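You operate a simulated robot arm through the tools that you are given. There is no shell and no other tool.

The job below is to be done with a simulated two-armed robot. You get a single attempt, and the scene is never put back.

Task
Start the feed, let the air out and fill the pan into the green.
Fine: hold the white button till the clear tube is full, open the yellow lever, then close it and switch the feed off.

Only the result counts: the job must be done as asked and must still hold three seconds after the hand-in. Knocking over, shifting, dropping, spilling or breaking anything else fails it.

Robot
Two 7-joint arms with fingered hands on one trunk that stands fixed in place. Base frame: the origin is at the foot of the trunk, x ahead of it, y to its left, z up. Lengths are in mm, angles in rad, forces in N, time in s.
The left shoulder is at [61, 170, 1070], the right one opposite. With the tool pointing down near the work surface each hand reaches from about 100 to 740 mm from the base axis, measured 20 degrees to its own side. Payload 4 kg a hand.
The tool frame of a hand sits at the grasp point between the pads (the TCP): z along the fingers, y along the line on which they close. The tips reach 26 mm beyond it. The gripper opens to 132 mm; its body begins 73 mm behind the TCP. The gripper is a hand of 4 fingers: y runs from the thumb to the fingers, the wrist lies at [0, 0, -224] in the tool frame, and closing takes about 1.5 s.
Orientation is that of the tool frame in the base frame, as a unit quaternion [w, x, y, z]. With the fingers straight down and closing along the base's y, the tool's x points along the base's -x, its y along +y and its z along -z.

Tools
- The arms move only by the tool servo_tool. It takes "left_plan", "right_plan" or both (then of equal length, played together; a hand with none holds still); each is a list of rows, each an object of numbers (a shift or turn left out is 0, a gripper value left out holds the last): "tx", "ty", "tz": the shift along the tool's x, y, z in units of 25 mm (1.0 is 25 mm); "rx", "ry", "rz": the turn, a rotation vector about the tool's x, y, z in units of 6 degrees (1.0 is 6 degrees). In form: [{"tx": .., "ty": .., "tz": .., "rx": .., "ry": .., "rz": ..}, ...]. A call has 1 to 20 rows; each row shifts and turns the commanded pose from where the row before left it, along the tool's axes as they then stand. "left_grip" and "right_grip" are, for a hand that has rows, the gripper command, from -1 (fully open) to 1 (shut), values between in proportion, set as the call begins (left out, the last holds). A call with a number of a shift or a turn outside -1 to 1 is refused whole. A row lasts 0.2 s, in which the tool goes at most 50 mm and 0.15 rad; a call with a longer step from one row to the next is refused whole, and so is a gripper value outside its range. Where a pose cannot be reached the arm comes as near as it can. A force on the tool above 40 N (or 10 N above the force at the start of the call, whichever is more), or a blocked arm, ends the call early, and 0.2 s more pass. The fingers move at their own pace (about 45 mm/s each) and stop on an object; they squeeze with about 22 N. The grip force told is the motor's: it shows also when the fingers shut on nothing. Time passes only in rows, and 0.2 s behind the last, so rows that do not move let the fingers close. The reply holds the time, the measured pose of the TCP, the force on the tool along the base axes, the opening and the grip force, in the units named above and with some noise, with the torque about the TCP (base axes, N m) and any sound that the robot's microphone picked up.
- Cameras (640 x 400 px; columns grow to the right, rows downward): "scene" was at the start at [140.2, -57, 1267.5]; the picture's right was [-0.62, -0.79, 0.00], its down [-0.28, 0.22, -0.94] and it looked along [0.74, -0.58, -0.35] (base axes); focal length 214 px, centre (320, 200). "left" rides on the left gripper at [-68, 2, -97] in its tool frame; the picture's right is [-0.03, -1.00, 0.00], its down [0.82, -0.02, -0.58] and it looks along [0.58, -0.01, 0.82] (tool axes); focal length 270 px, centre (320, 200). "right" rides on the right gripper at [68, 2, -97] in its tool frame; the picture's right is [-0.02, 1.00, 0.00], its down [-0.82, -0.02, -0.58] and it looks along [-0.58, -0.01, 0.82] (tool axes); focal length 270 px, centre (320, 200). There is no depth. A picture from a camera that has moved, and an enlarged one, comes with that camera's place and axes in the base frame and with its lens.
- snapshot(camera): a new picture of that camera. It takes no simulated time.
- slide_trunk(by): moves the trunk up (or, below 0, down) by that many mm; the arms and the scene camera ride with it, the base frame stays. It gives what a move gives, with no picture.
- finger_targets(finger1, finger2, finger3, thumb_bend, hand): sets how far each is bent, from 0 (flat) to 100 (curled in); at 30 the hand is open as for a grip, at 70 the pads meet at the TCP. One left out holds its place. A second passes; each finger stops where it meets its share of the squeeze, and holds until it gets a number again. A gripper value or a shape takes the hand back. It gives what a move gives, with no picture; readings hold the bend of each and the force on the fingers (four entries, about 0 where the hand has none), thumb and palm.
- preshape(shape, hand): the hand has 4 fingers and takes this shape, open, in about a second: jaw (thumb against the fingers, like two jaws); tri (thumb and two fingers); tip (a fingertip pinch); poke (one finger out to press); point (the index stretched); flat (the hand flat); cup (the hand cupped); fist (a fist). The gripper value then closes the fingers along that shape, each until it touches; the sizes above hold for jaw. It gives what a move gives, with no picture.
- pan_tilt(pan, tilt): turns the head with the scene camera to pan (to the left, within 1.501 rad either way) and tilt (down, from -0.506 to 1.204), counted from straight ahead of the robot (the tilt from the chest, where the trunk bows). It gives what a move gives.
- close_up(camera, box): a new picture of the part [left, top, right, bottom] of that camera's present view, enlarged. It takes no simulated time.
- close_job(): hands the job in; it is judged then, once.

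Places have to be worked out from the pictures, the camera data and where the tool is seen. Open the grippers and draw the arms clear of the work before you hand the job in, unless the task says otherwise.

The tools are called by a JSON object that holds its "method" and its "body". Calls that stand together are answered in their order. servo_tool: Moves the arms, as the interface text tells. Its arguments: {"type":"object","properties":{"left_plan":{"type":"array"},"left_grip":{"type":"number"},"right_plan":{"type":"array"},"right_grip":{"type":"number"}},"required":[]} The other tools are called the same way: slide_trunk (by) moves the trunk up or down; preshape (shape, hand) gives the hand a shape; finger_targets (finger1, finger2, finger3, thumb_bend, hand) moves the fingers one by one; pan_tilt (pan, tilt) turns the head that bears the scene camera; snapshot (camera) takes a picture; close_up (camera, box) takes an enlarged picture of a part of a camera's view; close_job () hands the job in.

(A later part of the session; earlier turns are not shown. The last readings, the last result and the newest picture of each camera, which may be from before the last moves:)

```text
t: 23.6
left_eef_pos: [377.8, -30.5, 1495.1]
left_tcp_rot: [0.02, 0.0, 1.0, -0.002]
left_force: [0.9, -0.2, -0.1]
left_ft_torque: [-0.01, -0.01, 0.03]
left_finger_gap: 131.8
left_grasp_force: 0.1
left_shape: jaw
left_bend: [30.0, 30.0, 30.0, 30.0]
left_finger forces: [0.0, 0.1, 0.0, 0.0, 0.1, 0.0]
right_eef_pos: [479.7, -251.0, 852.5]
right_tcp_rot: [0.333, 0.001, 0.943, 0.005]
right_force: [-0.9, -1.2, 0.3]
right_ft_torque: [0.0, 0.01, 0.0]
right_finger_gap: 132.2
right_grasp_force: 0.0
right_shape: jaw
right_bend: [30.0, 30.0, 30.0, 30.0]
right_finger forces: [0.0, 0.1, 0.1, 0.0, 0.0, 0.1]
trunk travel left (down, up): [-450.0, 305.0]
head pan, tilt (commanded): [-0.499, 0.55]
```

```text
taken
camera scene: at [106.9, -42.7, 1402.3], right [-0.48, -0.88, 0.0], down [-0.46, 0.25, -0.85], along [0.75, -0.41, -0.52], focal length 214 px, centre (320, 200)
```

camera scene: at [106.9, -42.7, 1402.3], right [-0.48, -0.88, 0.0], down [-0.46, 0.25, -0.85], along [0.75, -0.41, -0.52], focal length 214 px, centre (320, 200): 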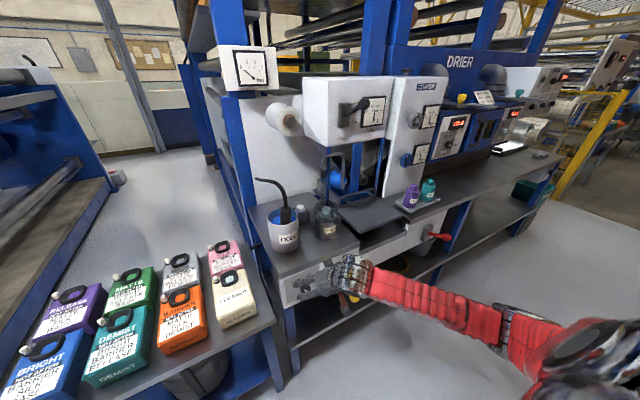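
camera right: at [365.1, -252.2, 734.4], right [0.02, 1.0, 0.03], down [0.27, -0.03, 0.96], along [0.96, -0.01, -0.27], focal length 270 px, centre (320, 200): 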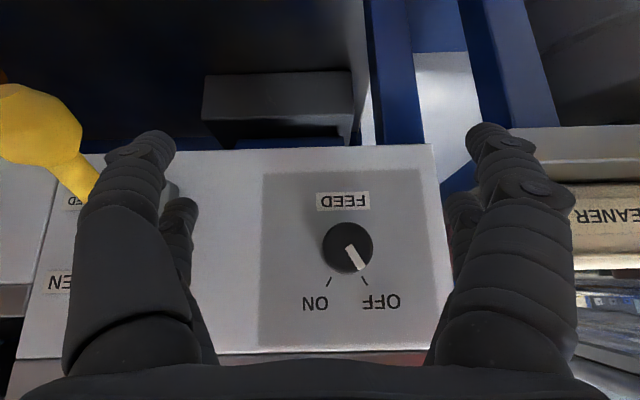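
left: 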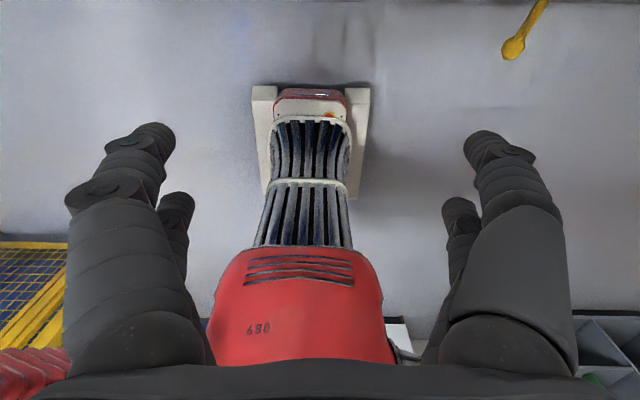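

The shoulder is now about 150 mm higher and leaning slightly back. I lower the hand 144 mm first, then pitch it the remaining 51° to forward, so the arm extends as it goes.

{"method": "servo_tool", "body": {"right_plan": [{"tx": 0.604, "tz": 0.746}, {"tx": 0.604, "tz": 0.746}, {"tx": 0.604, "tz": 0.746}, {"tx": 0.604, "tz": 0.746}, {"tx": 0.604, "tz": 0.746}, {"tx": 0.604, "tz": 0.746}, {"ty": 0.07, "ry": -0.95}, {"ty": 0.07, "ry": -0.95}, {"ty": 0.07, "ry": -0.95}, {"ty": 0.07, "ry": -0.95}, {"ty": 0.07, "ry": -0.95}, {"ty": 0.07, "ry": -0.95}, {"ty": 0.07, "ry": -0.95}, {"ty": 0.07, "ry": -0.95}, {"ty": 0.07, "ry": -0.95}]}}

{"method": "snapshot", "body": {"camera": "scene"}}

{"method": "snapshot", "body": {"camera": "right"}}

```text
t: 26.8
left_eef_pos: [377.5, -30.5, 1495.4]
left_tcp_rot: [0.022, 0.001, 1.0, -0.002]
left_force: [0.8, -0.3, -0.5]
left_ft_torque: [0.02, 0.0, -0.02]
left_finger_gap: 132.0
left_grasp_force: 0.1
left_shape: jaw
left_bend: [30.0, 30.0, 30.0, 30.0]
left_finger forces: [0.0, 0.0, 0.1, 0.0, 0.1, 0.1]
right_eef_pos: [490.5, -249.7, 842.1]
right_tcp_rot: [0.352, -0.01, 0.936, 0.01]
right_force: [-0.9, -0.1, 0.2]
right_ft_torque: [0.03, 0.03, 0.0]
right_finger_gap: 131.9
right_grasp_force: 0.1
right_shape: jaw
right_bend: [30.0, 30.0, 30.0, 30.0]
right_finger forces: [0.1, 0.0, 0.0, 0.0, 0.0, 0.0]
right hand out of reach, approached as far as the arm can: row 2, 3, 4, 5, 6, 7, 8, 9, 10, 11, 12, 13, 14, 15
trunk travel left (down, up): [-450.0, 305.0]
head pan, tilt (commanded): [-0.499, 0.55]
```

```text
taken
camera scene: at [106.8, -42.7, 1402.4], right [-0.48, -0.88, 0.0], down [-0.46, 0.25, -0.85], along [0.75, -0.41, -0.52], focal length 214 px, centre (320, 200)
```

scene: 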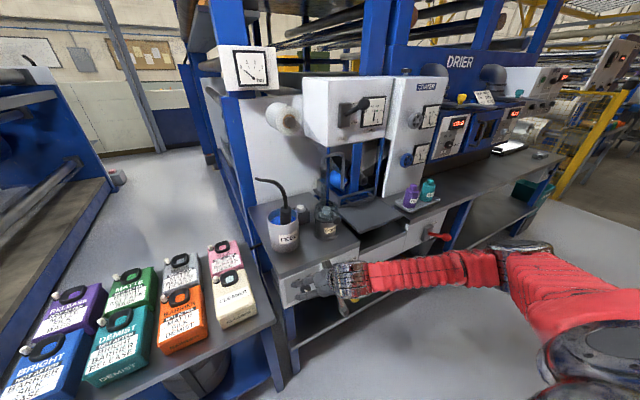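

```text
taken
camera right: at [374.8, -251.7, 869.1], right [0.0, 1.0, 0.03], down [0.23, -0.03, 0.97], along [0.97, 0.01, -0.23], focal length 270 px, centre (320, 200)
```

right: 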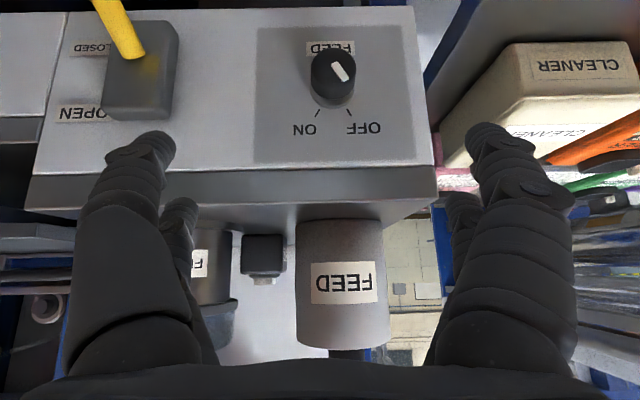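

The arm is again at a joint limit in this elbow-out posture. From this posture the hand should turn more easily to point left and then swing to forward. So I first point it straight down again and lift it to about z=950.

{"method": "servo_tool", "body": {"right_plan": [{"tx": -0.319, "tz": -0.541, "ry": 0.976}, {"tx": -0.262, "tz": -0.571, "ry": 0.976}, {"tx": -0.203, "tz": -0.594, "ry": 0.976}, {"tx": -0.14, "tz": -0.611, "ry": 0.976}, {"tx": -0.077, "tz": -0.622, "ry": 0.976}, {"tx": -0.013, "tz": -0.627, "ry": 0.976}, {"tx": 0.049, "tz": -0.626, "ry": 0.976}]}}

{"method": "slide_trunk", "body": {"by": -150}}

{"method": "snapshot", "body": {"camera": "scene"}}

```text
t: 28.4
left_eef_pos: [377.6, -30.3, 1495.5]
left_tcp_rot: [0.021, 0.0, 1.0, -0.003]
left_force: [0.6, -0.1, 0.6]
left_ft_torque: [0.03, 0.03, 0.02]
left_finger_gap: 132.1
left_grasp_force: 0.0
left_shape: jaw
left_bend: [30.0, 30.0, 30.0, 30.0]
left_finger forces: [0.0, 0.0, 0.1, 0.0, 0.0, 0.0]
right_eef_pos: [471.1, -249.9, 951.0]
right_tcp_rot: [0.0, -0.012, 1.0, 0.006]
right_force: [0.3, -0.2, -1.4]
right_ft_torque: [0.01, -0.01, -0.01]
right_finger_gap: 131.7
right_grasp_force: 0.1
right_shape: jaw
right_bend: [30.0, 30.0, 30.0, 30.0]
right_finger forces: [0.0, 0.1, 0.1, 0.0, 0.0, 0.1]
trunk travel left (down, up): [-450.0, 305.0]
head pan, tilt (commanded): [-0.499, 0.55]
```

```text
t: 30.1
left_eef_pos: [378.1, -30.5, 1346.1]
left_tcp_rot: [0.022, 0.001, 1.0, -0.002]
left_force: [-0.8, 0.0, -0.1]
left_ft_torque: [0.02, -0.01, 0.01]
left_finger_gap: 131.6
left_grasp_force: 0.1
left_shape: jaw
left_bend: [30.0, 30.0, 30.0, 30.0]
left_finger forces: [0.1, 0.0, 0.0, 0.0, 0.0, 0.0]
right_eef_pos: [470.2, -251.3, 799.5]
right_tcp_rot: [0.003, -0.011, 1.0, 0.006]
right_force: [0.5, 0.6, -0.3]
right_ft_torque: [-0.01, 0.01, 0.0]
right_finger_gap: 131.9
right_grasp_force: 0.0
right_shape: jaw
right_bend: [30.0, 30.0, 30.0, 30.0]
right_finger forces: [0.0, 0.0, 0.0, 0.0, 0.0, 0.0]
trunk travel left (down, up): [-300.0, 455.0]
head pan, tilt (commanded): [-0.499, 0.55]
```

```text
taken
camera scene: at [145.0, -42.6, 1250.6], right [-0.48, -0.88, 0.0], down [-0.46, 0.25, -0.85], along [0.75, -0.41, -0.52], focal length 214 px, centre (320, 200)
```

scene: 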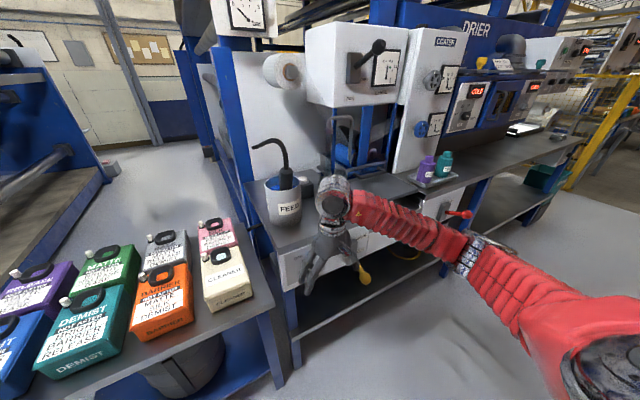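

Now at [470,-251,800], pointing down, with the trunk at its first height. I turn the hand to point left (+y), which follows the forearm's natural direction.

{"method": "servo_tool", "body": {"right_plan": [{"rx": -1}, {"rx": -1}, {"rx": -1}, {"rx": -1}, {"rx": -1}, {"rx": -1}, {"rx": -1}, {"rx": -1}, {"rx": -1}, {"rx": -1}, {"rx": -1}, {"rx": -1}, {"rx": -1}, {"rx": -1}, {"rx": -1}]}}

{"method": "snapshot", "body": {"camera": "scene"}}

```text
t: 33.3
left_eef_pos: [377.9, -31.1, 1344.6]
left_tcp_rot: [0.021, 0.0, 1.0, -0.002]
left_force: [0.6, 0.1, 0.4]
left_ft_torque: [-0.03, 0.0, 0.01]
left_finger_gap: 131.9
left_grasp_force: 0.0
left_shape: jaw
left_bend: [30.0, 30.0, 30.0, 30.0]
left_finger forces: [0.0, 0.0, 0.1, 0.0, 0.1, 0.0]
right_eef_pos: [469.9, -248.7, 799.8]
right_tcp_rot: [-0.006, -0.009, 0.702, 0.712]
right_force: [0.2, 0.3, 0.1]
right_ft_torque: [0.01, -0.01, 0.02]
right_finger_gap: 132.1
right_grasp_force: 0.1
right_shape: jaw
right_bend: [30.0, 30.0, 30.0, 30.0]
right_finger forces: [0.1, 0.1, 0.1, 0.0, 0.0, 0.1]
trunk travel left (down, up): [-300.0, 455.0]
head pan, tilt (commanded): [-0.499, 0.55]
```

```text
taken
camera scene: at [145.6, -42.7, 1250.3], right [-0.48, -0.88, 0.0], down [-0.46, 0.25, -0.85], along [0.75, -0.41, -0.52], focal length 214 px, centre (320, 200)
```

scene: 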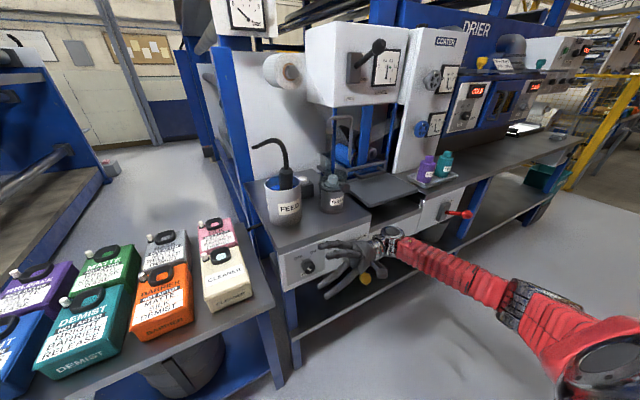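

It points left cleanly. Now I yaw it toward forward about the vertical, half-way first, to see whether the arm follows.

{"method": "servo_tool", "body": {"right_plan": [{"ry": -1}, {"ry": -1}, {"ry": -1}, {"ry": -1}, {"ry": -1}, {"ry": -1}, {"ry": -1}, {"ry": -1}]}}

{"method": "snapshot", "body": {"camera": "scene"}}

{"method": "snapshot", "body": {"camera": "right"}}

```text
t: 35.1
left_eef_pos: [378.1, -29.8, 1345.2]
left_tcp_rot: [0.022, 0.0, 1.0, -0.001]
left_force: [-0.1, 0.4, -0.3]
left_ft_torque: [0.0, 0.0, -0.01]
left_finger_gap: 131.7
left_grasp_force: 0.1
left_shape: jaw
left_bend: [30.0, 30.0, 30.0, 30.0]
left_finger forces: [0.0, 0.0, 0.0, 0.1, 0.0, 0.0]
right_eef_pos: [469.5, -249.6, 799.4]
right_tcp_rot: [0.281, 0.281, 0.645, 0.653]
right_force: [0.1, -0.6, 0.0]
right_ft_torque: [-0.01, -0.01, 0.0]
right_finger_gap: 132.1
right_grasp_force: 0.1
right_shape: jaw
right_bend: [30.0, 30.0, 30.0, 30.0]
right_finger forces: [0.0, 0.0, 0.0, 0.0, 0.0, 0.0]
trunk travel left (down, up): [-300.0, 455.0]
head pan, tilt (commanded): [-0.499, 0.55]
```

```text
taken
camera scene: at [145.0, -42.6, 1250.4], right [-0.48, -0.88, 0.0], down [-0.46, 0.25, -0.85], along [0.75, -0.41, -0.52], focal length 214 px, centre (320, 200)
```

scene: 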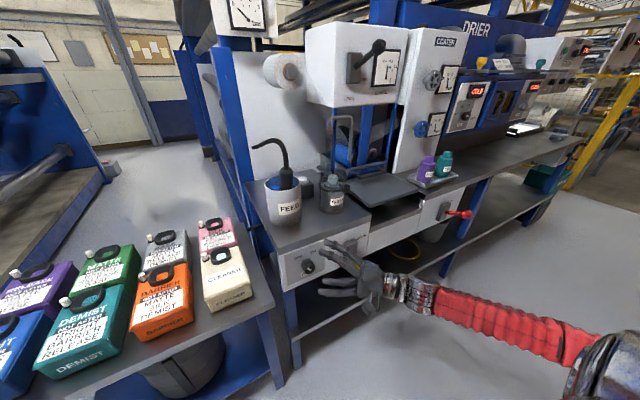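

```text
taken
camera right: at [352.1, -267.0, 801.2], right [0.01, -0.03, 1.0], down [0.14, -0.99, -0.03], along [0.99, 0.14, -0.01], focal length 270 px, centre (320, 200)
```

right: 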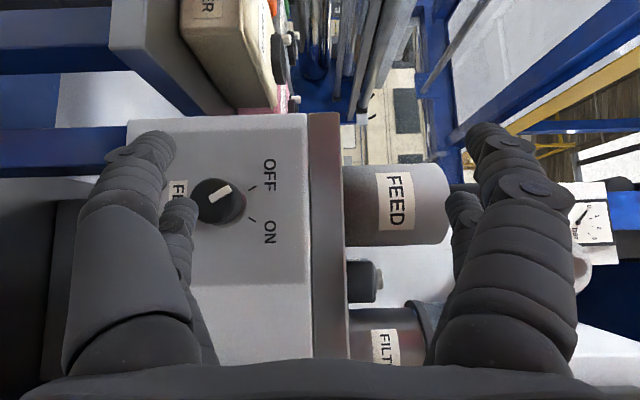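

The arm follows easily this way. I continue the yaw by the remaining 42° to point fully forward.

{"method": "servo_tool", "body": {"right_plan": [{"ry": -1}, {"ry": -1}, {"ry": -1}, {"ry": -1}, {"ry": -1}, {"ry": -1}, {"ry": -1}]}}

{"method": "snapshot", "body": {"camera": "scene"}}

{"method": "snapshot", "body": {"camera": "right"}}

```text
t: 36.7
left_eef_pos: [377.7, -30.0, 1344.2]
left_tcp_rot: [0.022, 0.0, 1.0, -0.003]
left_force: [0.9, 0.3, 0.7]
left_ft_torque: [-0.07, -0.01, -0.02]
left_finger_gap: 131.7
left_grasp_force: 0.1
left_shape: jaw
left_bend: [30.0, 30.0, 30.0, 30.0]
left_finger forces: [0.0, 0.0, 0.0, 0.1, 0.0, 0.0]
right_eef_pos: [469.8, -249.3, 800.1]
right_tcp_rot: [0.494, 0.496, 0.503, 0.507]
right_force: [-0.7, -0.1, -0.3]
right_ft_torque: [0.02, -0.02, -0.02]
right_finger_gap: 132.0
right_grasp_force: 0.0
right_shape: jaw
right_bend: [30.0, 30.0, 30.0, 30.0]
right_finger forces: [0.0, 0.0, 0.0, 0.1, 0.0, 0.1]
trunk travel left (down, up): [-300.0, 455.0]
head pan, tilt (commanded): [-0.499, 0.55]
```

```text
taken
camera scene: at [145.2, -42.2, 1250.4], right [-0.48, -0.88, 0.0], down [-0.46, 0.25, -0.85], along [0.75, -0.41, -0.52], focal length 214 px, centre (320, 200)
```

scene: 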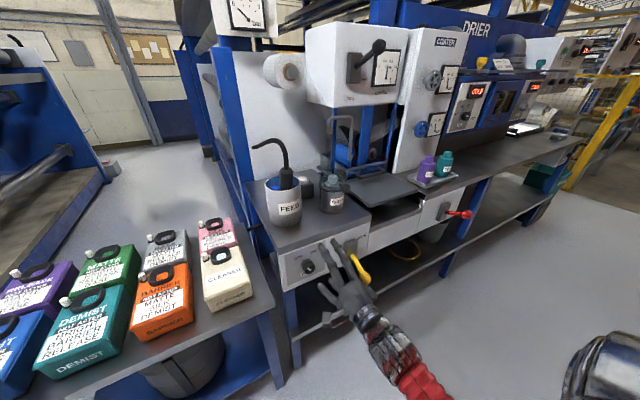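

```text
taken
camera right: at [371.5, -184.0, 802.3], right [0.0, -0.04, 1.0], down [-0.56, -0.83, -0.03], along [0.83, -0.56, -0.02], focal length 270 px, centre (320, 200)
```

right: 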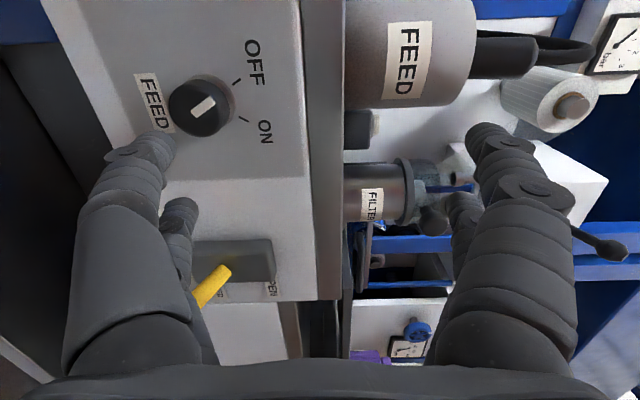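

The hand now points forward with the elbow hanging low, at [470,-249,800]. I zoom in on the knob and lever from here to refine their positions before lowering the hand.

{"method": "close_up", "body": {"camera": "right", "box": [130, 40, 290, 160]}}

{"method": "close_up", "body": {"camera": "scene", "box": [280, 220, 380, 340]}}

{"method": "preshape", "body": {"hand": "right", "shape": "tri"}}

{"method": "snapshot", "body": {"camera": "right"}}

{"method": "close_up", "body": {"camera": "scene", "box": [280, 220, 380, 340]}}

```text
3.33 times, centred on (210, 100) of right
camera zoom: at [371.5, -184.0, 802.3], right [0.0, -0.04, 1.0], down [-0.56, -0.83, -0.03], along [0.83, -0.56, -0.02], focal length 901 px, centre (687, 533)
```

zoom: 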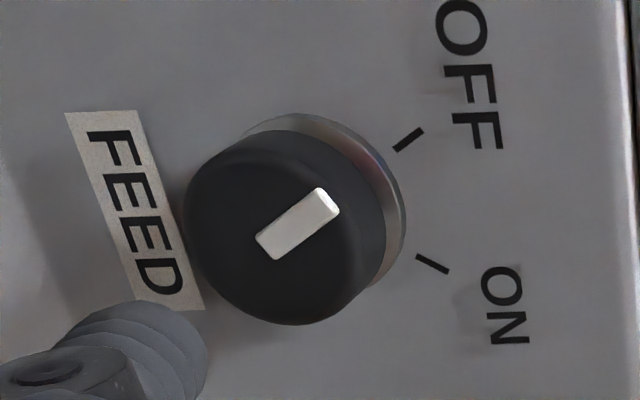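

```text
3.33 times, centred on (330, 280) of scene
camera zoom: at [145.2, -42.2, 1250.4], right [-0.48, -0.88, 0.0], down [-0.46, 0.25, -0.85], along [0.75, -0.41, -0.52], focal length 715 px, centre (287, -67)
```

zoom: 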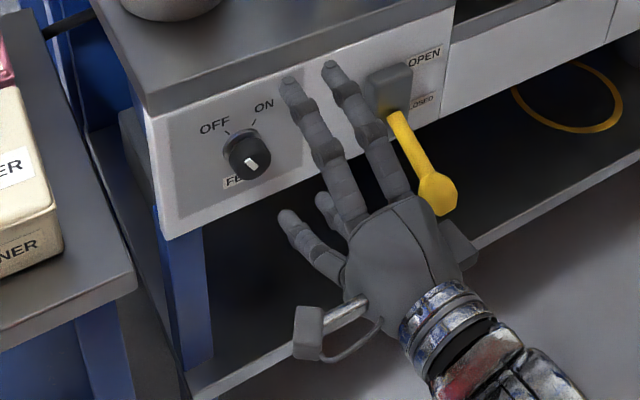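

```text
t: 37.6
left_eef_pos: [378.6, -29.9, 1345.6]
left_tcp_rot: [0.022, 0.0, 1.0, -0.002]
left_force: [0.0, -0.3, -1.0]
left_ft_torque: [0.02, -0.04, 0.0]
left_finger_gap: 131.9
left_grasp_force: 0.1
left_shape: jaw
left_bend: [30.0, 30.0, 30.0, 30.0]
left_finger forces: [0.0, 0.0, 0.1, 0.1, 0.1, 0.1]
right_eef_pos: [469.1, -249.4, 800.2]
right_tcp_rot: [0.492, 0.496, 0.502, 0.51]
right_force: [-0.3, -0.2, -0.1]
right_ft_torque: [0.01, 0.02, 0.03]
right_finger_gap: 132.1
right_grasp_force: 0.1
right_shape: tri
right_bend: [30.0, 30.0, 30.0, 30.0]
right_finger forces: [0.1, 0.1, 0.0, 0.0, 0.0, 0.1]
trunk travel left (down, up): [-300.0, 455.0]
head pan, tilt (commanded): [-0.499, 0.55]
```

```text
taken
camera right: at [371.4, -184.3, 802.1], right [0.0, -0.04, 1.0], down [-0.56, -0.83, -0.03], along [0.83, -0.56, -0.02], focal length 270 px, centre (320, 200)
```

right: 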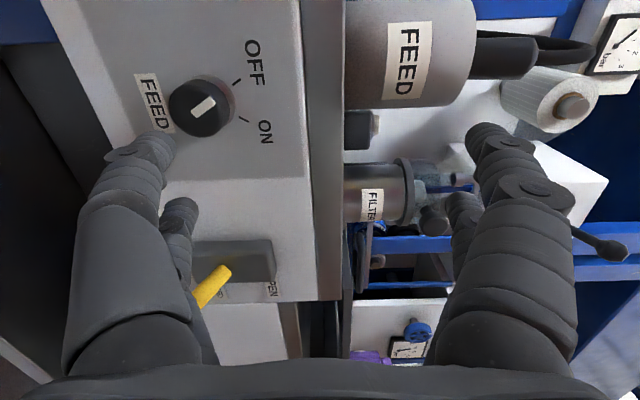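

```text
3.33 times, centred on (330, 280) of scene
camera zoom: at [145.2, -42.6, 1250.4], right [-0.48, -0.88, 0.0], down [-0.46, 0.25, -0.85], along [0.75, -0.41, -0.52], focal length 715 px, centre (287, -67)
```

zoom: 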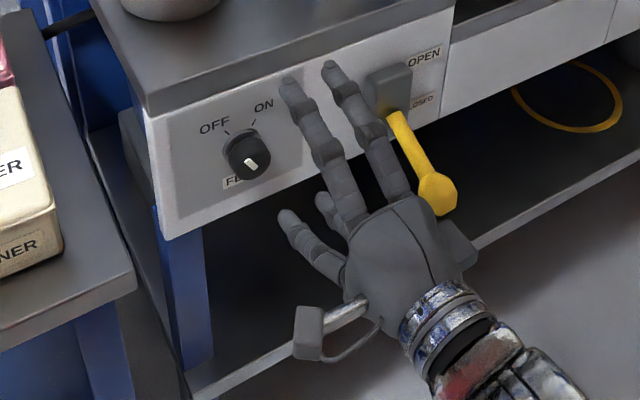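

The knob face centre resolves to about [568,-234.5,711]. I lower the hand to [500,-234.5,711] and pre-roll it by -30°, so the grip can then be turned clockwise toward ON.

{"method": "servo_tool", "body": {"right_plan": [{"tx": 0.149, "ty": -0.89, "tz": 0.31}, {"tx": 0.149, "ty": -0.89, "tz": 0.31}, {"tx": 0.149, "ty": -0.89, "tz": 0.31}, {"tx": 0.149, "ty": -0.89, "tz": 0.31}, {"rz": -1}, {"rz": -1}, {"rz": -1}, {"rz": -1}, {"rz": -1}]}}

{"method": "snapshot", "body": {"camera": "right"}}

{"method": "snapshot", "body": {"camera": "scene"}}

```text
t: 39.6
left_eef_pos: [378.5, -29.6, 1345.0]
left_tcp_rot: [0.021, 0.0, 1.0, -0.002]
left_force: [-0.7, 0.8, -0.3]
left_ft_torque: [-0.03, -0.02, 0.03]
left_finger_gap: 132.0
left_grasp_force: 0.1
left_shape: jaw
left_bend: [30.0, 30.0, 30.0, 30.0]
left_finger forces: [0.1, 0.0, 0.0, 0.0, 0.0, 0.0]
right_eef_pos: [501.6, -234.0, 712.2]
right_tcp_rot: [0.608, 0.348, 0.614, 0.364]
right_force: [-0.4, -0.1, 0.1]
right_ft_torque: [-0.03, 0.05, -0.02]
right_finger_gap: 132.0
right_grasp_force: 0.0
right_shape: tri
right_bend: [30.0, 30.0, 30.0, 30.0]
right_finger forces: [0.0, 0.0, 0.0, 0.0, 0.0, 0.0]
trunk travel left (down, up): [-300.0, 455.0]
head pan, tilt (commanded): [-0.499, 0.55]
```

```text
taken
camera right: at [402.5, -175.6, 678.9], right [-0.01, 0.47, 0.88], down [-0.56, -0.73, 0.38], along [0.83, -0.49, 0.27], focal length 270 px, centre (320, 200)
```

right: 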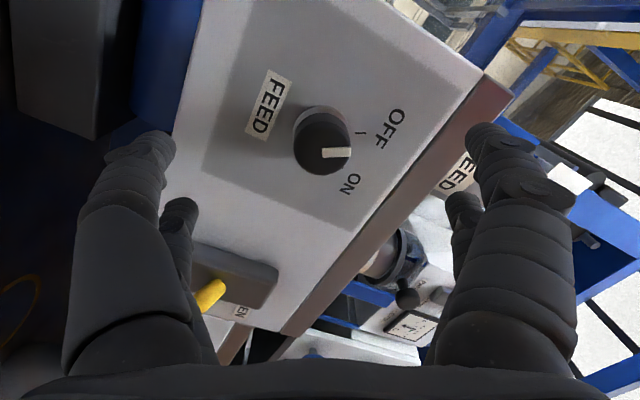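

```text
taken
camera scene: at [145.2, -42.6, 1250.4], right [-0.48, -0.88, 0.0], down [-0.46, 0.25, -0.85], along [0.75, -0.41, -0.52], focal length 214 px, centre (320, 200)
```

scene: 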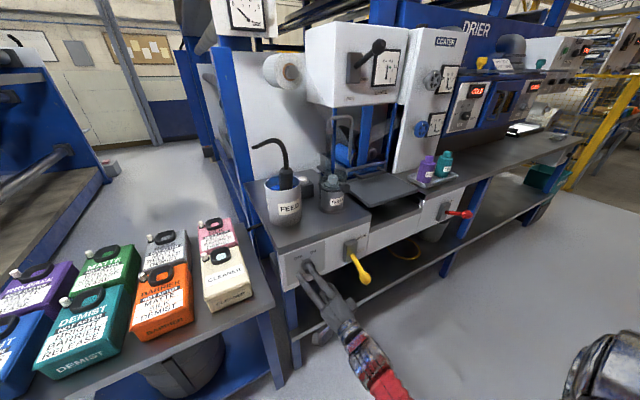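

The knob sits centred between the fingers. I take the jaw shape, advance to x≈556 so the tips flank the knob just short of the panel, and then close gently.

{"method": "preshape", "body": {"hand": "right", "shape": "jaw"}}

{"method": "servo_tool", "body": {"right_plan": [{"tx": -0.03, "ty": -0.017, "tz": 0.727}, {"tx": -0.03, "ty": -0.017, "tz": 0.727}, {"tx": -0.03, "ty": -0.017, "tz": 0.727}]}}

{"method": "snapshot", "body": {"camera": "right"}}

{"method": "close_up", "body": {"camera": "scene", "box": [270, 230, 350, 310]}}

```text
t: 40.5
left_eef_pos: [377.8, -31.4, 1344.9]
left_tcp_rot: [0.022, 0.0, 1.0, -0.003]
left_force: [0.4, -0.8, 0.2]
left_ft_torque: [0.02, 0.0, -0.01]
left_finger_gap: 131.9
left_grasp_force: 0.1
left_shape: jaw
left_bend: [30.0, 30.0, 30.0, 30.0]
left_finger forces: [0.0, 0.0, 0.0, 0.0, 0.1, 0.1]
right_eef_pos: [500.2, -232.6, 711.8]
right_tcp_rot: [0.607, 0.35, 0.613, 0.365]
right_force: [0.3, 0.6, -0.7]
right_ft_torque: [-0.01, 0.02, 0.03]
right_finger_gap: 132.0
right_grasp_force: 0.0
right_shape: jaw
right_bend: [30.0, 30.0, 30.0, 30.0]
right_finger forces: [0.0, 0.1, 0.0, 0.0, 0.0, 0.0]
trunk travel left (down, up): [-300.0, 455.0]
head pan, tilt (commanded): [-0.499, 0.55]
```

```text
t: 41.3
left_eef_pos: [378.5, -29.5, 1344.9]
left_tcp_rot: [0.021, 0.0, 1.0, -0.003]
left_force: [0.0, 0.0, 0.1]
left_ft_torque: [-0.02, -0.01, -0.01]
left_finger_gap: 131.7
left_grasp_force: 0.1
left_shape: jaw
left_bend: [30.0, 30.0, 30.0, 30.0]
left_finger forces: [0.0, 0.1, 0.0, 0.1, 0.0, 0.0]
right_eef_pos: [555.5, -235.5, 711.1]
right_tcp_rot: [0.607, 0.35, 0.614, 0.365]
right_force: [0.0, 0.3, 0.1]
right_ft_torque: [0.0, 0.0, -0.01]
right_finger_gap: 131.8
right_grasp_force: 0.0
right_shape: jaw
right_bend: [30.0, 30.0, 30.0, 30.0]
right_finger forces: [0.0, 0.1, 0.0, 0.1, 0.0, 0.0]
trunk travel left (down, up): [-300.0, 455.0]
head pan, tilt (commanded): [-0.499, 0.55]
```

```text
taken
camera right: at [456.9, -176.9, 678.8], right [-0.01, 0.47, 0.88], down [-0.56, -0.73, 0.38], along [0.83, -0.49, 0.27], focal length 270 px, centre (320, 200)
```

right: 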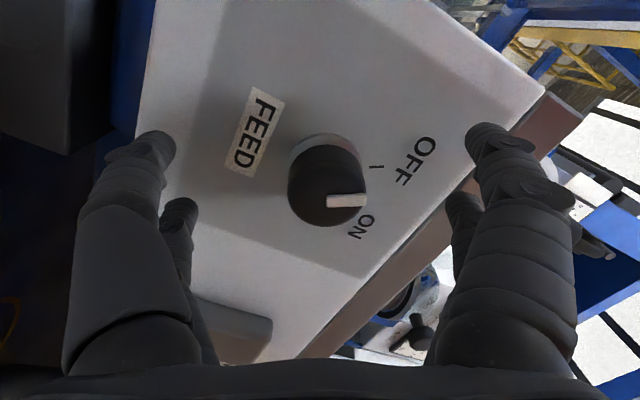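

```text
5.00 times, centred on (310, 270) of scene
camera zoom: at [145.5, -42.6, 1250.3], right [-0.48, -0.88, 0.0], down [-0.46, 0.25, -0.85], along [0.75, -0.41, -0.52], focal length 1072 px, centre (370, -150)
```

zoom: 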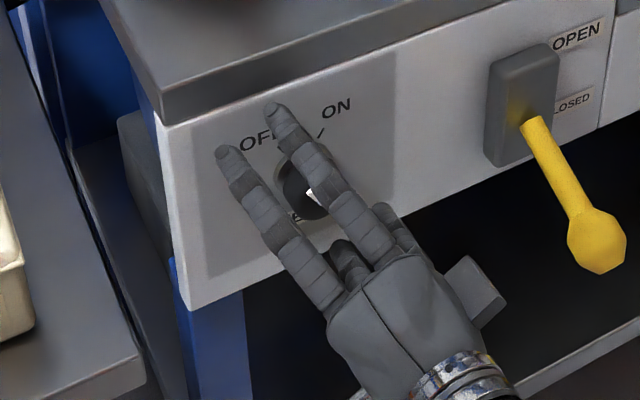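

No contact so far, and the knob is between the finger pairs. I close the fingers on it.

{"method": "servo_tool", "body": {"right_plan": [{"tx": 0}, {"tx": 0}, {"tx": 0}, {"tx": 0}, {"tx": 0}, {"tx": 0}, {"tx": 0}], "right_grip": 1}}

{"method": "snapshot", "body": {"camera": "right"}}

{"method": "close_up", "body": {"camera": "scene", "box": [270, 230, 350, 310]}}

```text
t: 42.9
left_eef_pos: [378.0, -30.5, 1344.4]
left_tcp_rot: [0.02, -0.001, 1.0, -0.001]
left_force: [-0.2, -0.1, -0.1]
left_ft_torque: [-0.01, 0.01, 0.0]
left_finger_gap: 131.8
left_grasp_force: 0.1
left_shape: jaw
left_bend: [30.0, 30.0, 30.0, 30.0]
left_finger forces: [0.0, 0.1, 0.1, 0.1, 0.0, 0.0]
right_eef_pos: [555.8, -234.7, 710.8]
right_tcp_rot: [0.608, 0.349, 0.613, 0.364]
right_force: [3.5, -0.3, 1.2]
right_ft_torque: [0.0, -0.02, -0.05]
right_finger_gap: 11.7
right_grasp_force: 15.0
right_shape: jaw
right_bend: [72.0, 73.0, 72.0, 70.0]
right_finger forces: [13.6, 12.6, 12.4, 0.1, 10.6, 0.1]
trunk travel left (down, up): [-300.0, 455.0]
head pan, tilt (commanded): [-0.499, 0.55]
```

```text
taken
camera right: at [456.8, -177.0, 679.1], right [-0.01, 0.47, 0.88], down [-0.56, -0.73, 0.38], along [0.83, -0.49, 0.27], focal length 270 px, centre (320, 200)
```

right: 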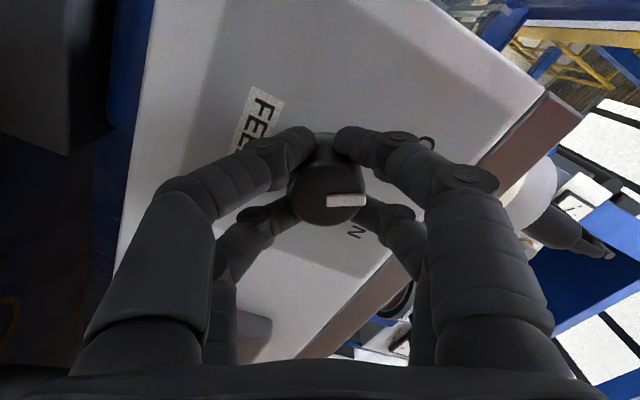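

```text
5.00 times, centred on (310, 270) of scene
camera zoom: at [145.6, -42.6, 1250.4], right [-0.48, -0.88, 0.0], down [-0.46, 0.25, -0.85], along [0.75, -0.41, -0.52], focal length 1072 px, centre (370, -150)
```

zoom: 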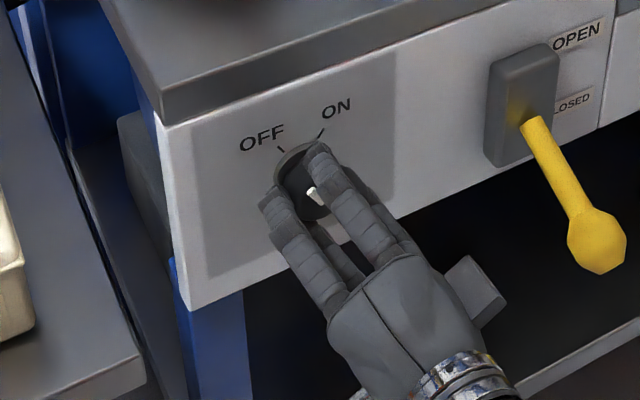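

All four digits hold the knob with about 12 N each. I turn clockwise (+rz): 30° first, then check the pointer.

{"method": "servo_tool", "body": {"right_plan": [{"rz": 1}, {"rz": 1}, {"rz": 1}, {"rz": 1}, {"rz": 1}]}}

{"method": "close_up", "body": {"camera": "right", "box": [220, 80, 420, 280]}}

{"method": "close_up", "body": {"camera": "scene", "box": [290, 240, 330, 280]}}

```text
t: 44.1
left_eef_pos: [377.7, -28.2, 1345.6]
left_tcp_rot: [0.021, 0.0, 1.0, -0.003]
left_force: [0.1, 0.6, 0.3]
left_ft_torque: [-0.01, 0.02, -0.01]
left_finger_gap: 132.0
left_grasp_force: 0.2
left_shape: jaw
left_bend: [30.0, 30.0, 30.0, 30.0]
left_finger forces: [0.0, 0.0, 0.0, 0.0, 0.1, 0.1]
right_eef_pos: [556.2, -233.6, 712.9]
right_tcp_rot: [0.491, 0.496, 0.502, 0.511]
right_force: [-0.4, 10.3, 6.0]
right_ft_torque: [-0.03, -0.18, 0.01]
right_finger_gap: 8.5
right_grasp_force: 21.7
right_shape: jaw
right_bend: [72.0, 73.0, 72.0, 73.0]
right_finger forces: [25.5, 19.0, 22.0, 0.0, 17.9, 0.1]
trunk travel left (down, up): [-300.0, 455.0]
head pan, tilt (commanded): [-0.499, 0.55]
```

```text
2.00 times, centred on (320, 180) of right
camera zoom: at [456.9, -167.8, 715.0], right [0.0, -0.04, 1.0], down [-0.56, -0.83, -0.03], along [0.83, -0.56, -0.02], focal length 541 px, centre (320, 240)
```

zoom: 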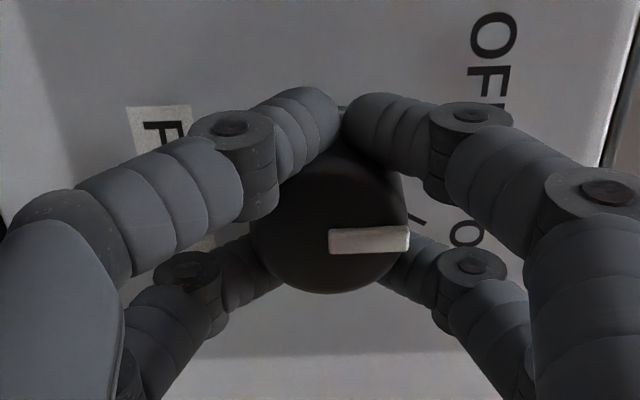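

```text
10.00 times, centred on (310, 260) of scene
camera zoom: at [144.7, -41.6, 1250.5], right [-0.48, -0.88, 0.0], down [-0.46, 0.25, -0.85], along [0.75, -0.41, -0.52], focal length 2145 px, centre (420, -400)
```

zoom: 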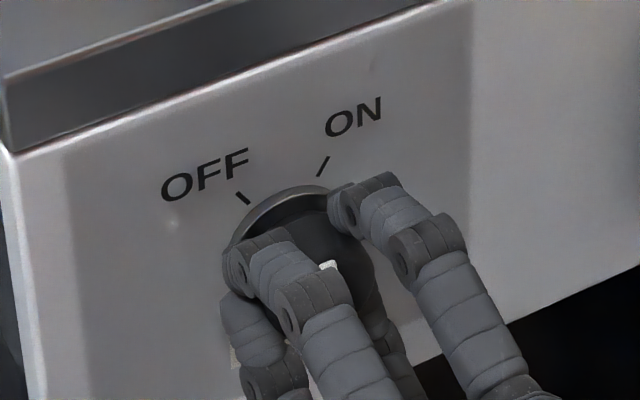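

The pointer now stands vertical, so the knob follows the hand. I turn another 30° to bring it to the ON mark.

{"method": "servo_tool", "body": {"right_plan": [{"rz": 1}, {"rz": 1}, {"rz": 1}, {"rz": 1}, {"rz": 1}]}}

{"method": "close_up", "body": {"camera": "right", "box": [220, 80, 420, 280]}}

{"method": "close_up", "body": {"camera": "scene", "box": [210, 0, 270, 40]}}

```text
t: 45.3
left_eef_pos: [376.0, -27.7, 1346.1]
left_tcp_rot: [0.022, 0.0, 1.0, -0.002]
left_force: [0.3, 0.0, 0.7]
left_ft_torque: [-0.02, 0.0, 0.02]
left_finger_gap: 131.9
left_grasp_force: 0.1
left_shape: jaw
left_bend: [30.0, 30.0, 30.0, 30.0]
left_finger forces: [0.1, 0.0, 0.1, 0.0, 0.1, 0.0]
right_eef_pos: [554.7, -233.3, 714.2]
right_tcp_rot: [0.343, 0.608, 0.355, 0.621]
right_force: [0.4, 17.1, 15.1]
right_ft_torque: [-0.07, -0.27, 0.12]
right_finger_gap: 8.4
right_grasp_force: 21.5
right_shape: jaw
right_bend: [72.0, 73.0, 72.0, 73.0]
right_finger forces: [28.3, 17.3, 19.5, 0.1, 19.8, 0.1]
trunk travel left (down, up): [-300.0, 455.0]
head pan, tilt (commanded): [-0.499, 0.55]
```

```text
2.00 times, centred on (320, 180) of right
camera zoom: at [456.8, -177.9, 749.9], right [0.01, -0.53, 0.85], down [-0.56, -0.7, -0.44], along [0.83, -0.47, -0.3], focal length 541 px, centre (320, 240)
```

zoom: 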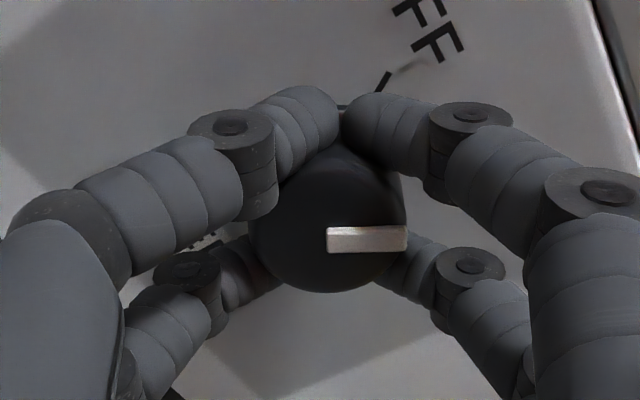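

```text
10.00 times, centred on (240, 20) of scene
camera zoom: at [144.1, -40.8, 1250.7], right [-0.48, -0.88, 0.0], down [-0.46, 0.25, -0.85], along [0.75, -0.41, -0.52], focal length 2145 px, centre (1120, 2000)
```

zoom: 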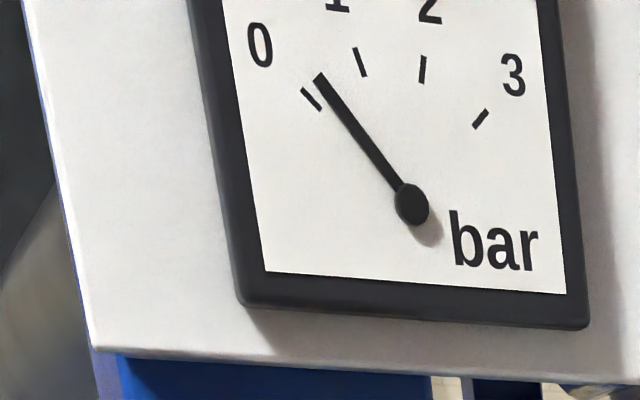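

The pressure gauge has begun to rise and the pointer is at about 32°, on the ON mark. I open the fingers and then back away from the knob.

{"method": "servo_tool", "body": {"right_plan": [{"tx": 0}, {"tx": 0}, {"tx": 0}, {"tx": 0}, {"tx": 0}, {"tx": 0}, {"tz": -0.8}, {"tz": -1}, {"tz": -1}], "right_grip": -1}}

{"method": "snapshot", "body": {"camera": "right"}}

{"method": "close_up", "body": {"camera": "scene", "box": [290, 240, 330, 280]}}

{"method": "close_up", "body": {"camera": "scene", "box": [210, 0, 270, 40]}}

{"method": "close_up", "body": {"camera": "scene", "box": [320, 100, 380, 180]}}

```text
t: 47.3
left_eef_pos: [377.7, -31.0, 1346.2]
left_tcp_rot: [0.022, -0.001, 1.0, -0.002]
left_force: [0.1, 0.3, 0.2]
left_ft_torque: [0.01, 0.01, 0.03]
left_finger_gap: 132.0
left_grasp_force: 0.1
left_shape: jaw
left_bend: [30.0, 30.0, 30.0, 30.0]
left_finger forces: [0.0, 0.0, 0.1, 0.1, 0.1, 0.0]
right_eef_pos: [485.4, -236.9, 711.9]
right_tcp_rot: [0.344, 0.609, 0.356, 0.62]
right_force: [0.7, 0.7, -0.2]
right_ft_torque: [0.01, 0.01, -0.01]
right_finger_gap: 132.0
right_grasp_force: 0.0
right_shape: jaw
right_bend: [30.0, 30.0, 30.0, 30.0]
right_finger forces: [0.0, 0.0, 0.1, 0.0, 0.1, 0.0]
trunk travel left (down, up): [-300.0, 455.0]
head pan, tilt (commanded): [-0.499, 0.55]
```

```text
taken
camera right: at [386.4, -180.8, 747.8], right [0.01, -0.53, 0.85], down [-0.56, -0.7, -0.44], along [0.83, -0.47, -0.3], focal length 270 px, centre (320, 200)
```

right: 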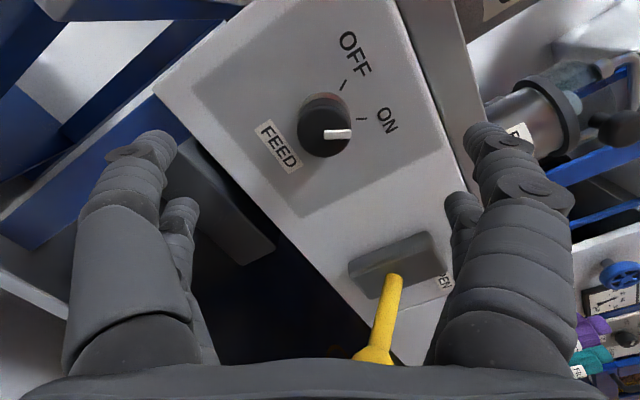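

```text
10.00 times, centred on (310, 260) of scene
camera zoom: at [144.9, -42.6, 1250.5], right [-0.48, -0.88, 0.0], down [-0.46, 0.25, -0.85], along [0.75, -0.41, -0.52], focal length 2145 px, centre (420, -400)
```

zoom: 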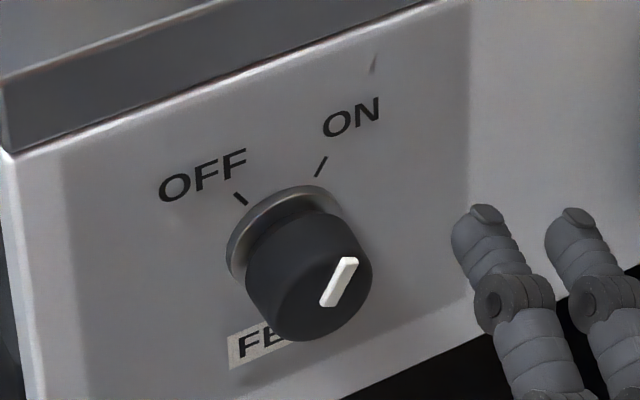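

```text
10.00 times, centred on (240, 20) of scene
camera zoom: at [144.9, -42.6, 1250.5], right [-0.48, -0.88, 0.0], down [-0.46, 0.25, -0.85], along [0.75, -0.41, -0.52], focal length 2145 px, centre (1120, 2000)
```

zoom: 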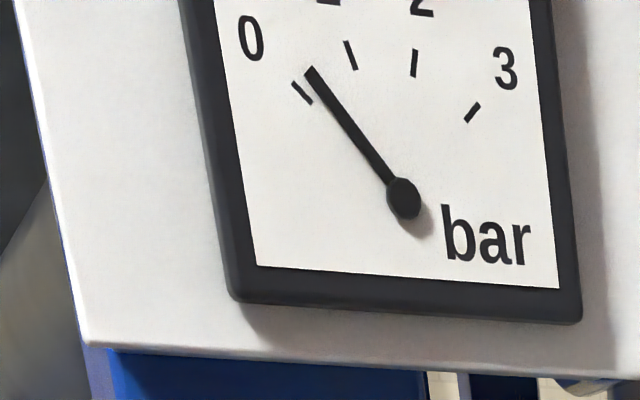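

```text
5.00 times, centred on (350, 140) of scene
camera zoom: at [144.9, -42.6, 1250.5], right [-0.48, -0.88, 0.0], down [-0.46, 0.25, -0.85], along [0.75, -0.41, -0.52], focal length 1072 px, centre (170, 500)
```

zoom: 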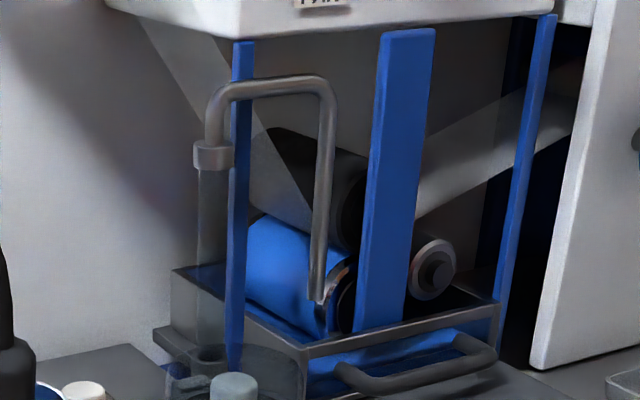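

Feed is ON, with about 0.25 bar showing. Next comes the white button; I zoom the scene camera on it to refine its place and check the clear space around it.

{"method": "close_up", "body": {"camera": "scene", "box": [240, 130, 360, 230]}}

{"method": "close_up", "body": {"camera": "scene", "box": [285, 160, 345, 210]}}

```text
4.00 times, centred on (300, 180) of scene
camera zoom: at [144.9, -42.6, 1250.5], right [-0.48, -0.88, 0.0], down [-0.46, 0.25, -0.85], along [0.75, -0.41, -0.52], focal length 858 px, centre (400, 280)
```

zoom: 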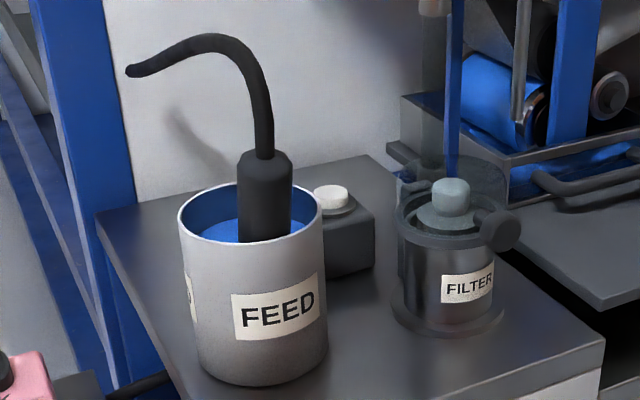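

```text
8.00 times, centred on (315, 185) of scene
camera zoom: at [144.9, -42.6, 1250.5], right [-0.48, -0.88, 0.0], down [-0.46, 0.25, -0.85], along [0.75, -0.41, -0.52], focal length 1716 px, centre (360, 320)
```

zoom: 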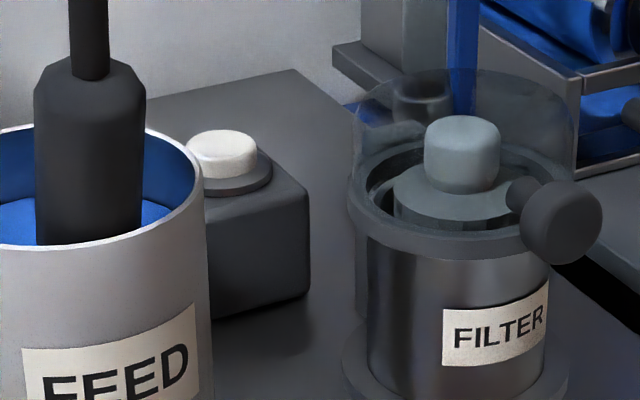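

The button top triangulates to about [822,-340,892], behind and between the can and the filter. I set the poke shape now, in free space, to see which finger is out and where its tip lies.

{"method": "preshape", "body": {"hand": "right", "shape": "poke"}}

{"method": "snapshot", "body": {"camera": "right"}}

{"method": "close_up", "body": {"camera": "scene", "box": [270, 220, 410, 340]}}

```text
t: 48.2
left_eef_pos: [378.9, -29.9, 1345.2]
left_tcp_rot: [0.022, 0.0, 1.0, -0.002]
left_force: [-0.3, -0.7, 0.6]
left_ft_torque: [-0.01, 0.01, 0.0]
left_finger_gap: 132.2
left_grasp_force: 0.0
left_shape: jaw
left_bend: [30.0, 30.0, 30.0, 30.0]
left_finger forces: [0.1, 0.0, 0.0, 0.0, 0.0, 0.0]
right_eef_pos: [485.5, -236.8, 711.6]
right_tcp_rot: [0.343, 0.608, 0.358, 0.619]
right_force: [0.0, 0.5, -0.4]
right_ft_torque: [0.0, -0.01, -0.02]
right_finger_gap: 0.1
right_grasp_force: 0.0
right_shape: poke
right_bend: [100.0, 100.0, 100.0, 34.0]
right_finger forces: [0.1, 0.0, 0.0, 0.0, 0.0, 0.0]
trunk travel left (down, up): [-300.0, 455.0]
head pan, tilt (commanded): [-0.499, 0.55]
```

```text
taken
camera right: at [387.0, -180.9, 747.4], right [0.01, -0.53, 0.85], down [-0.56, -0.7, -0.44], along [0.83, -0.47, -0.3], focal length 270 px, centre (320, 200)
```

right: 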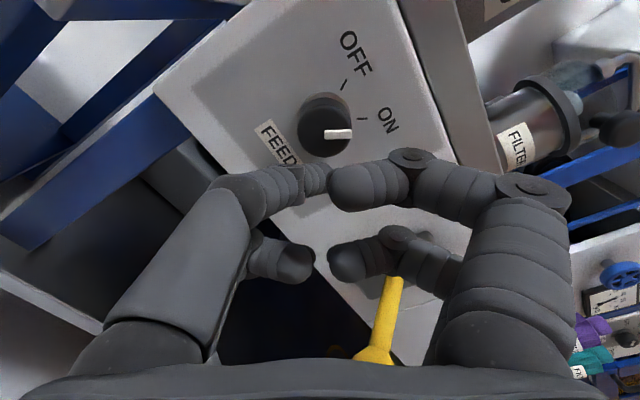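

```text
3.33 times, centred on (340, 280) of scene
camera zoom: at [145.2, -42.6, 1250.4], right [-0.48, -0.88, 0.0], down [-0.46, 0.25, -0.85], along [0.75, -0.41, -0.52], focal length 715 px, centre (253, -67)
```

zoom: 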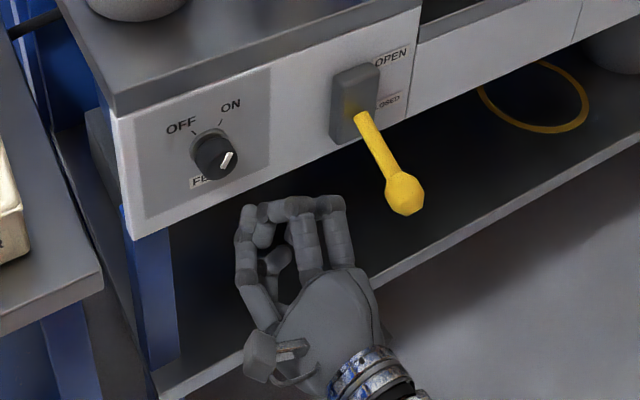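

The poke posture is hard to read from here. I enlarge the hand in both views to see which digit sticks out.

{"method": "close_up", "body": {"camera": "scene", "box": [310, 255, 370, 305]}}

{"method": "close_up", "body": {"camera": "right", "box": [60, 120, 600, 400]}}

{"method": "preshape", "body": {"hand": "right", "shape": "point"}}

{"method": "close_up", "body": {"camera": "scene", "box": [310, 245, 370, 305]}}

{"method": "snapshot", "body": {"camera": "right"}}

```text
8.00 times, centred on (340, 280) of scene
camera zoom: at [145.2, -42.6, 1250.4], right [-0.48, -0.88, 0.0], down [-0.46, 0.25, -0.85], along [0.75, -0.41, -0.52], focal length 1716 px, centre (160, -440)
```

zoom: 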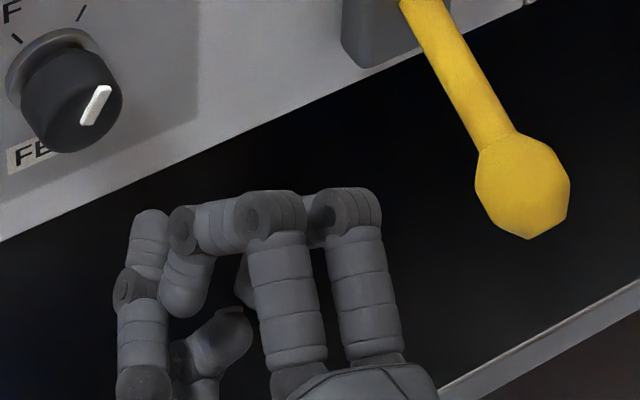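

```text
1.19 times, centred on (330, 260) of right
camera zoom: at [387.0, -180.9, 747.4], right [0.01, -0.53, 0.85], down [-0.56, -0.7, -0.44], along [0.83, -0.47, -0.3], focal length 320 px, centre (308, 129)
```

zoom: 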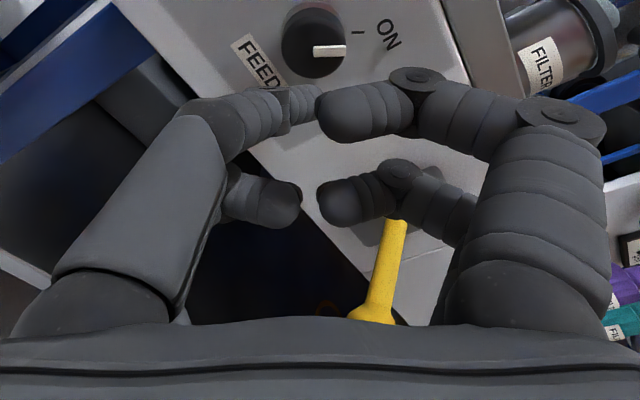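

```text
t: 49.1
left_eef_pos: [378.4, -29.2, 1345.0]
left_tcp_rot: [0.022, 0.0, 1.0, -0.002]
left_force: [0.2, -0.2, -1.4]
left_ft_torque: [0.01, -0.01, -0.01]
left_finger_gap: 131.8
left_grasp_force: 0.1
left_shape: jaw
left_bend: [30.0, 30.0, 30.0, 30.0]
left_finger forces: [0.0, 0.0, 0.0, 0.0, 0.1, 0.0]
right_eef_pos: [485.8, -235.5, 711.6]
right_tcp_rot: [0.343, 0.61, 0.356, 0.62]
right_force: [0.5, 0.1, 0.1]
right_ft_torque: [-0.03, -0.01, -0.01]
right_finger_gap: 0.0
right_grasp_force: 0.0
right_shape: point
right_bend: [24.0, 99.0, 100.0, 39.0]
right_finger forces: [0.0, 0.1, 0.1, 0.0, 0.0, 0.0]
trunk travel left (down, up): [-300.0, 455.0]
head pan, tilt (commanded): [-0.499, 0.55]
```

```text
6.67 times, centred on (340, 275) of scene
camera zoom: at [145.2, -42.6, 1250.4], right [-0.48, -0.88, 0.0], down [-0.46, 0.25, -0.85], along [0.75, -0.41, -0.52], focal length 1430 px, centre (187, -300)
```

zoom: 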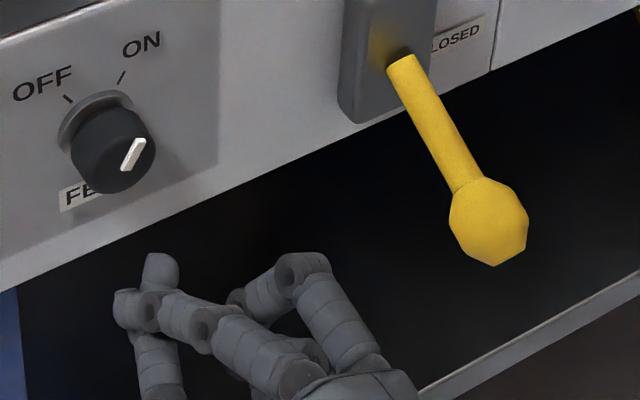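

```text
taken
camera right: at [387.0, -180.8, 747.4], right [0.01, -0.53, 0.85], down [-0.56, -0.7, -0.44], along [0.83, -0.47, -0.3], focal length 270 px, centre (320, 200)
```

right: 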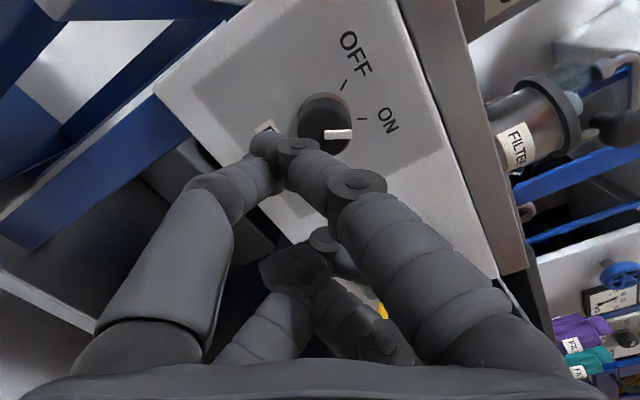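

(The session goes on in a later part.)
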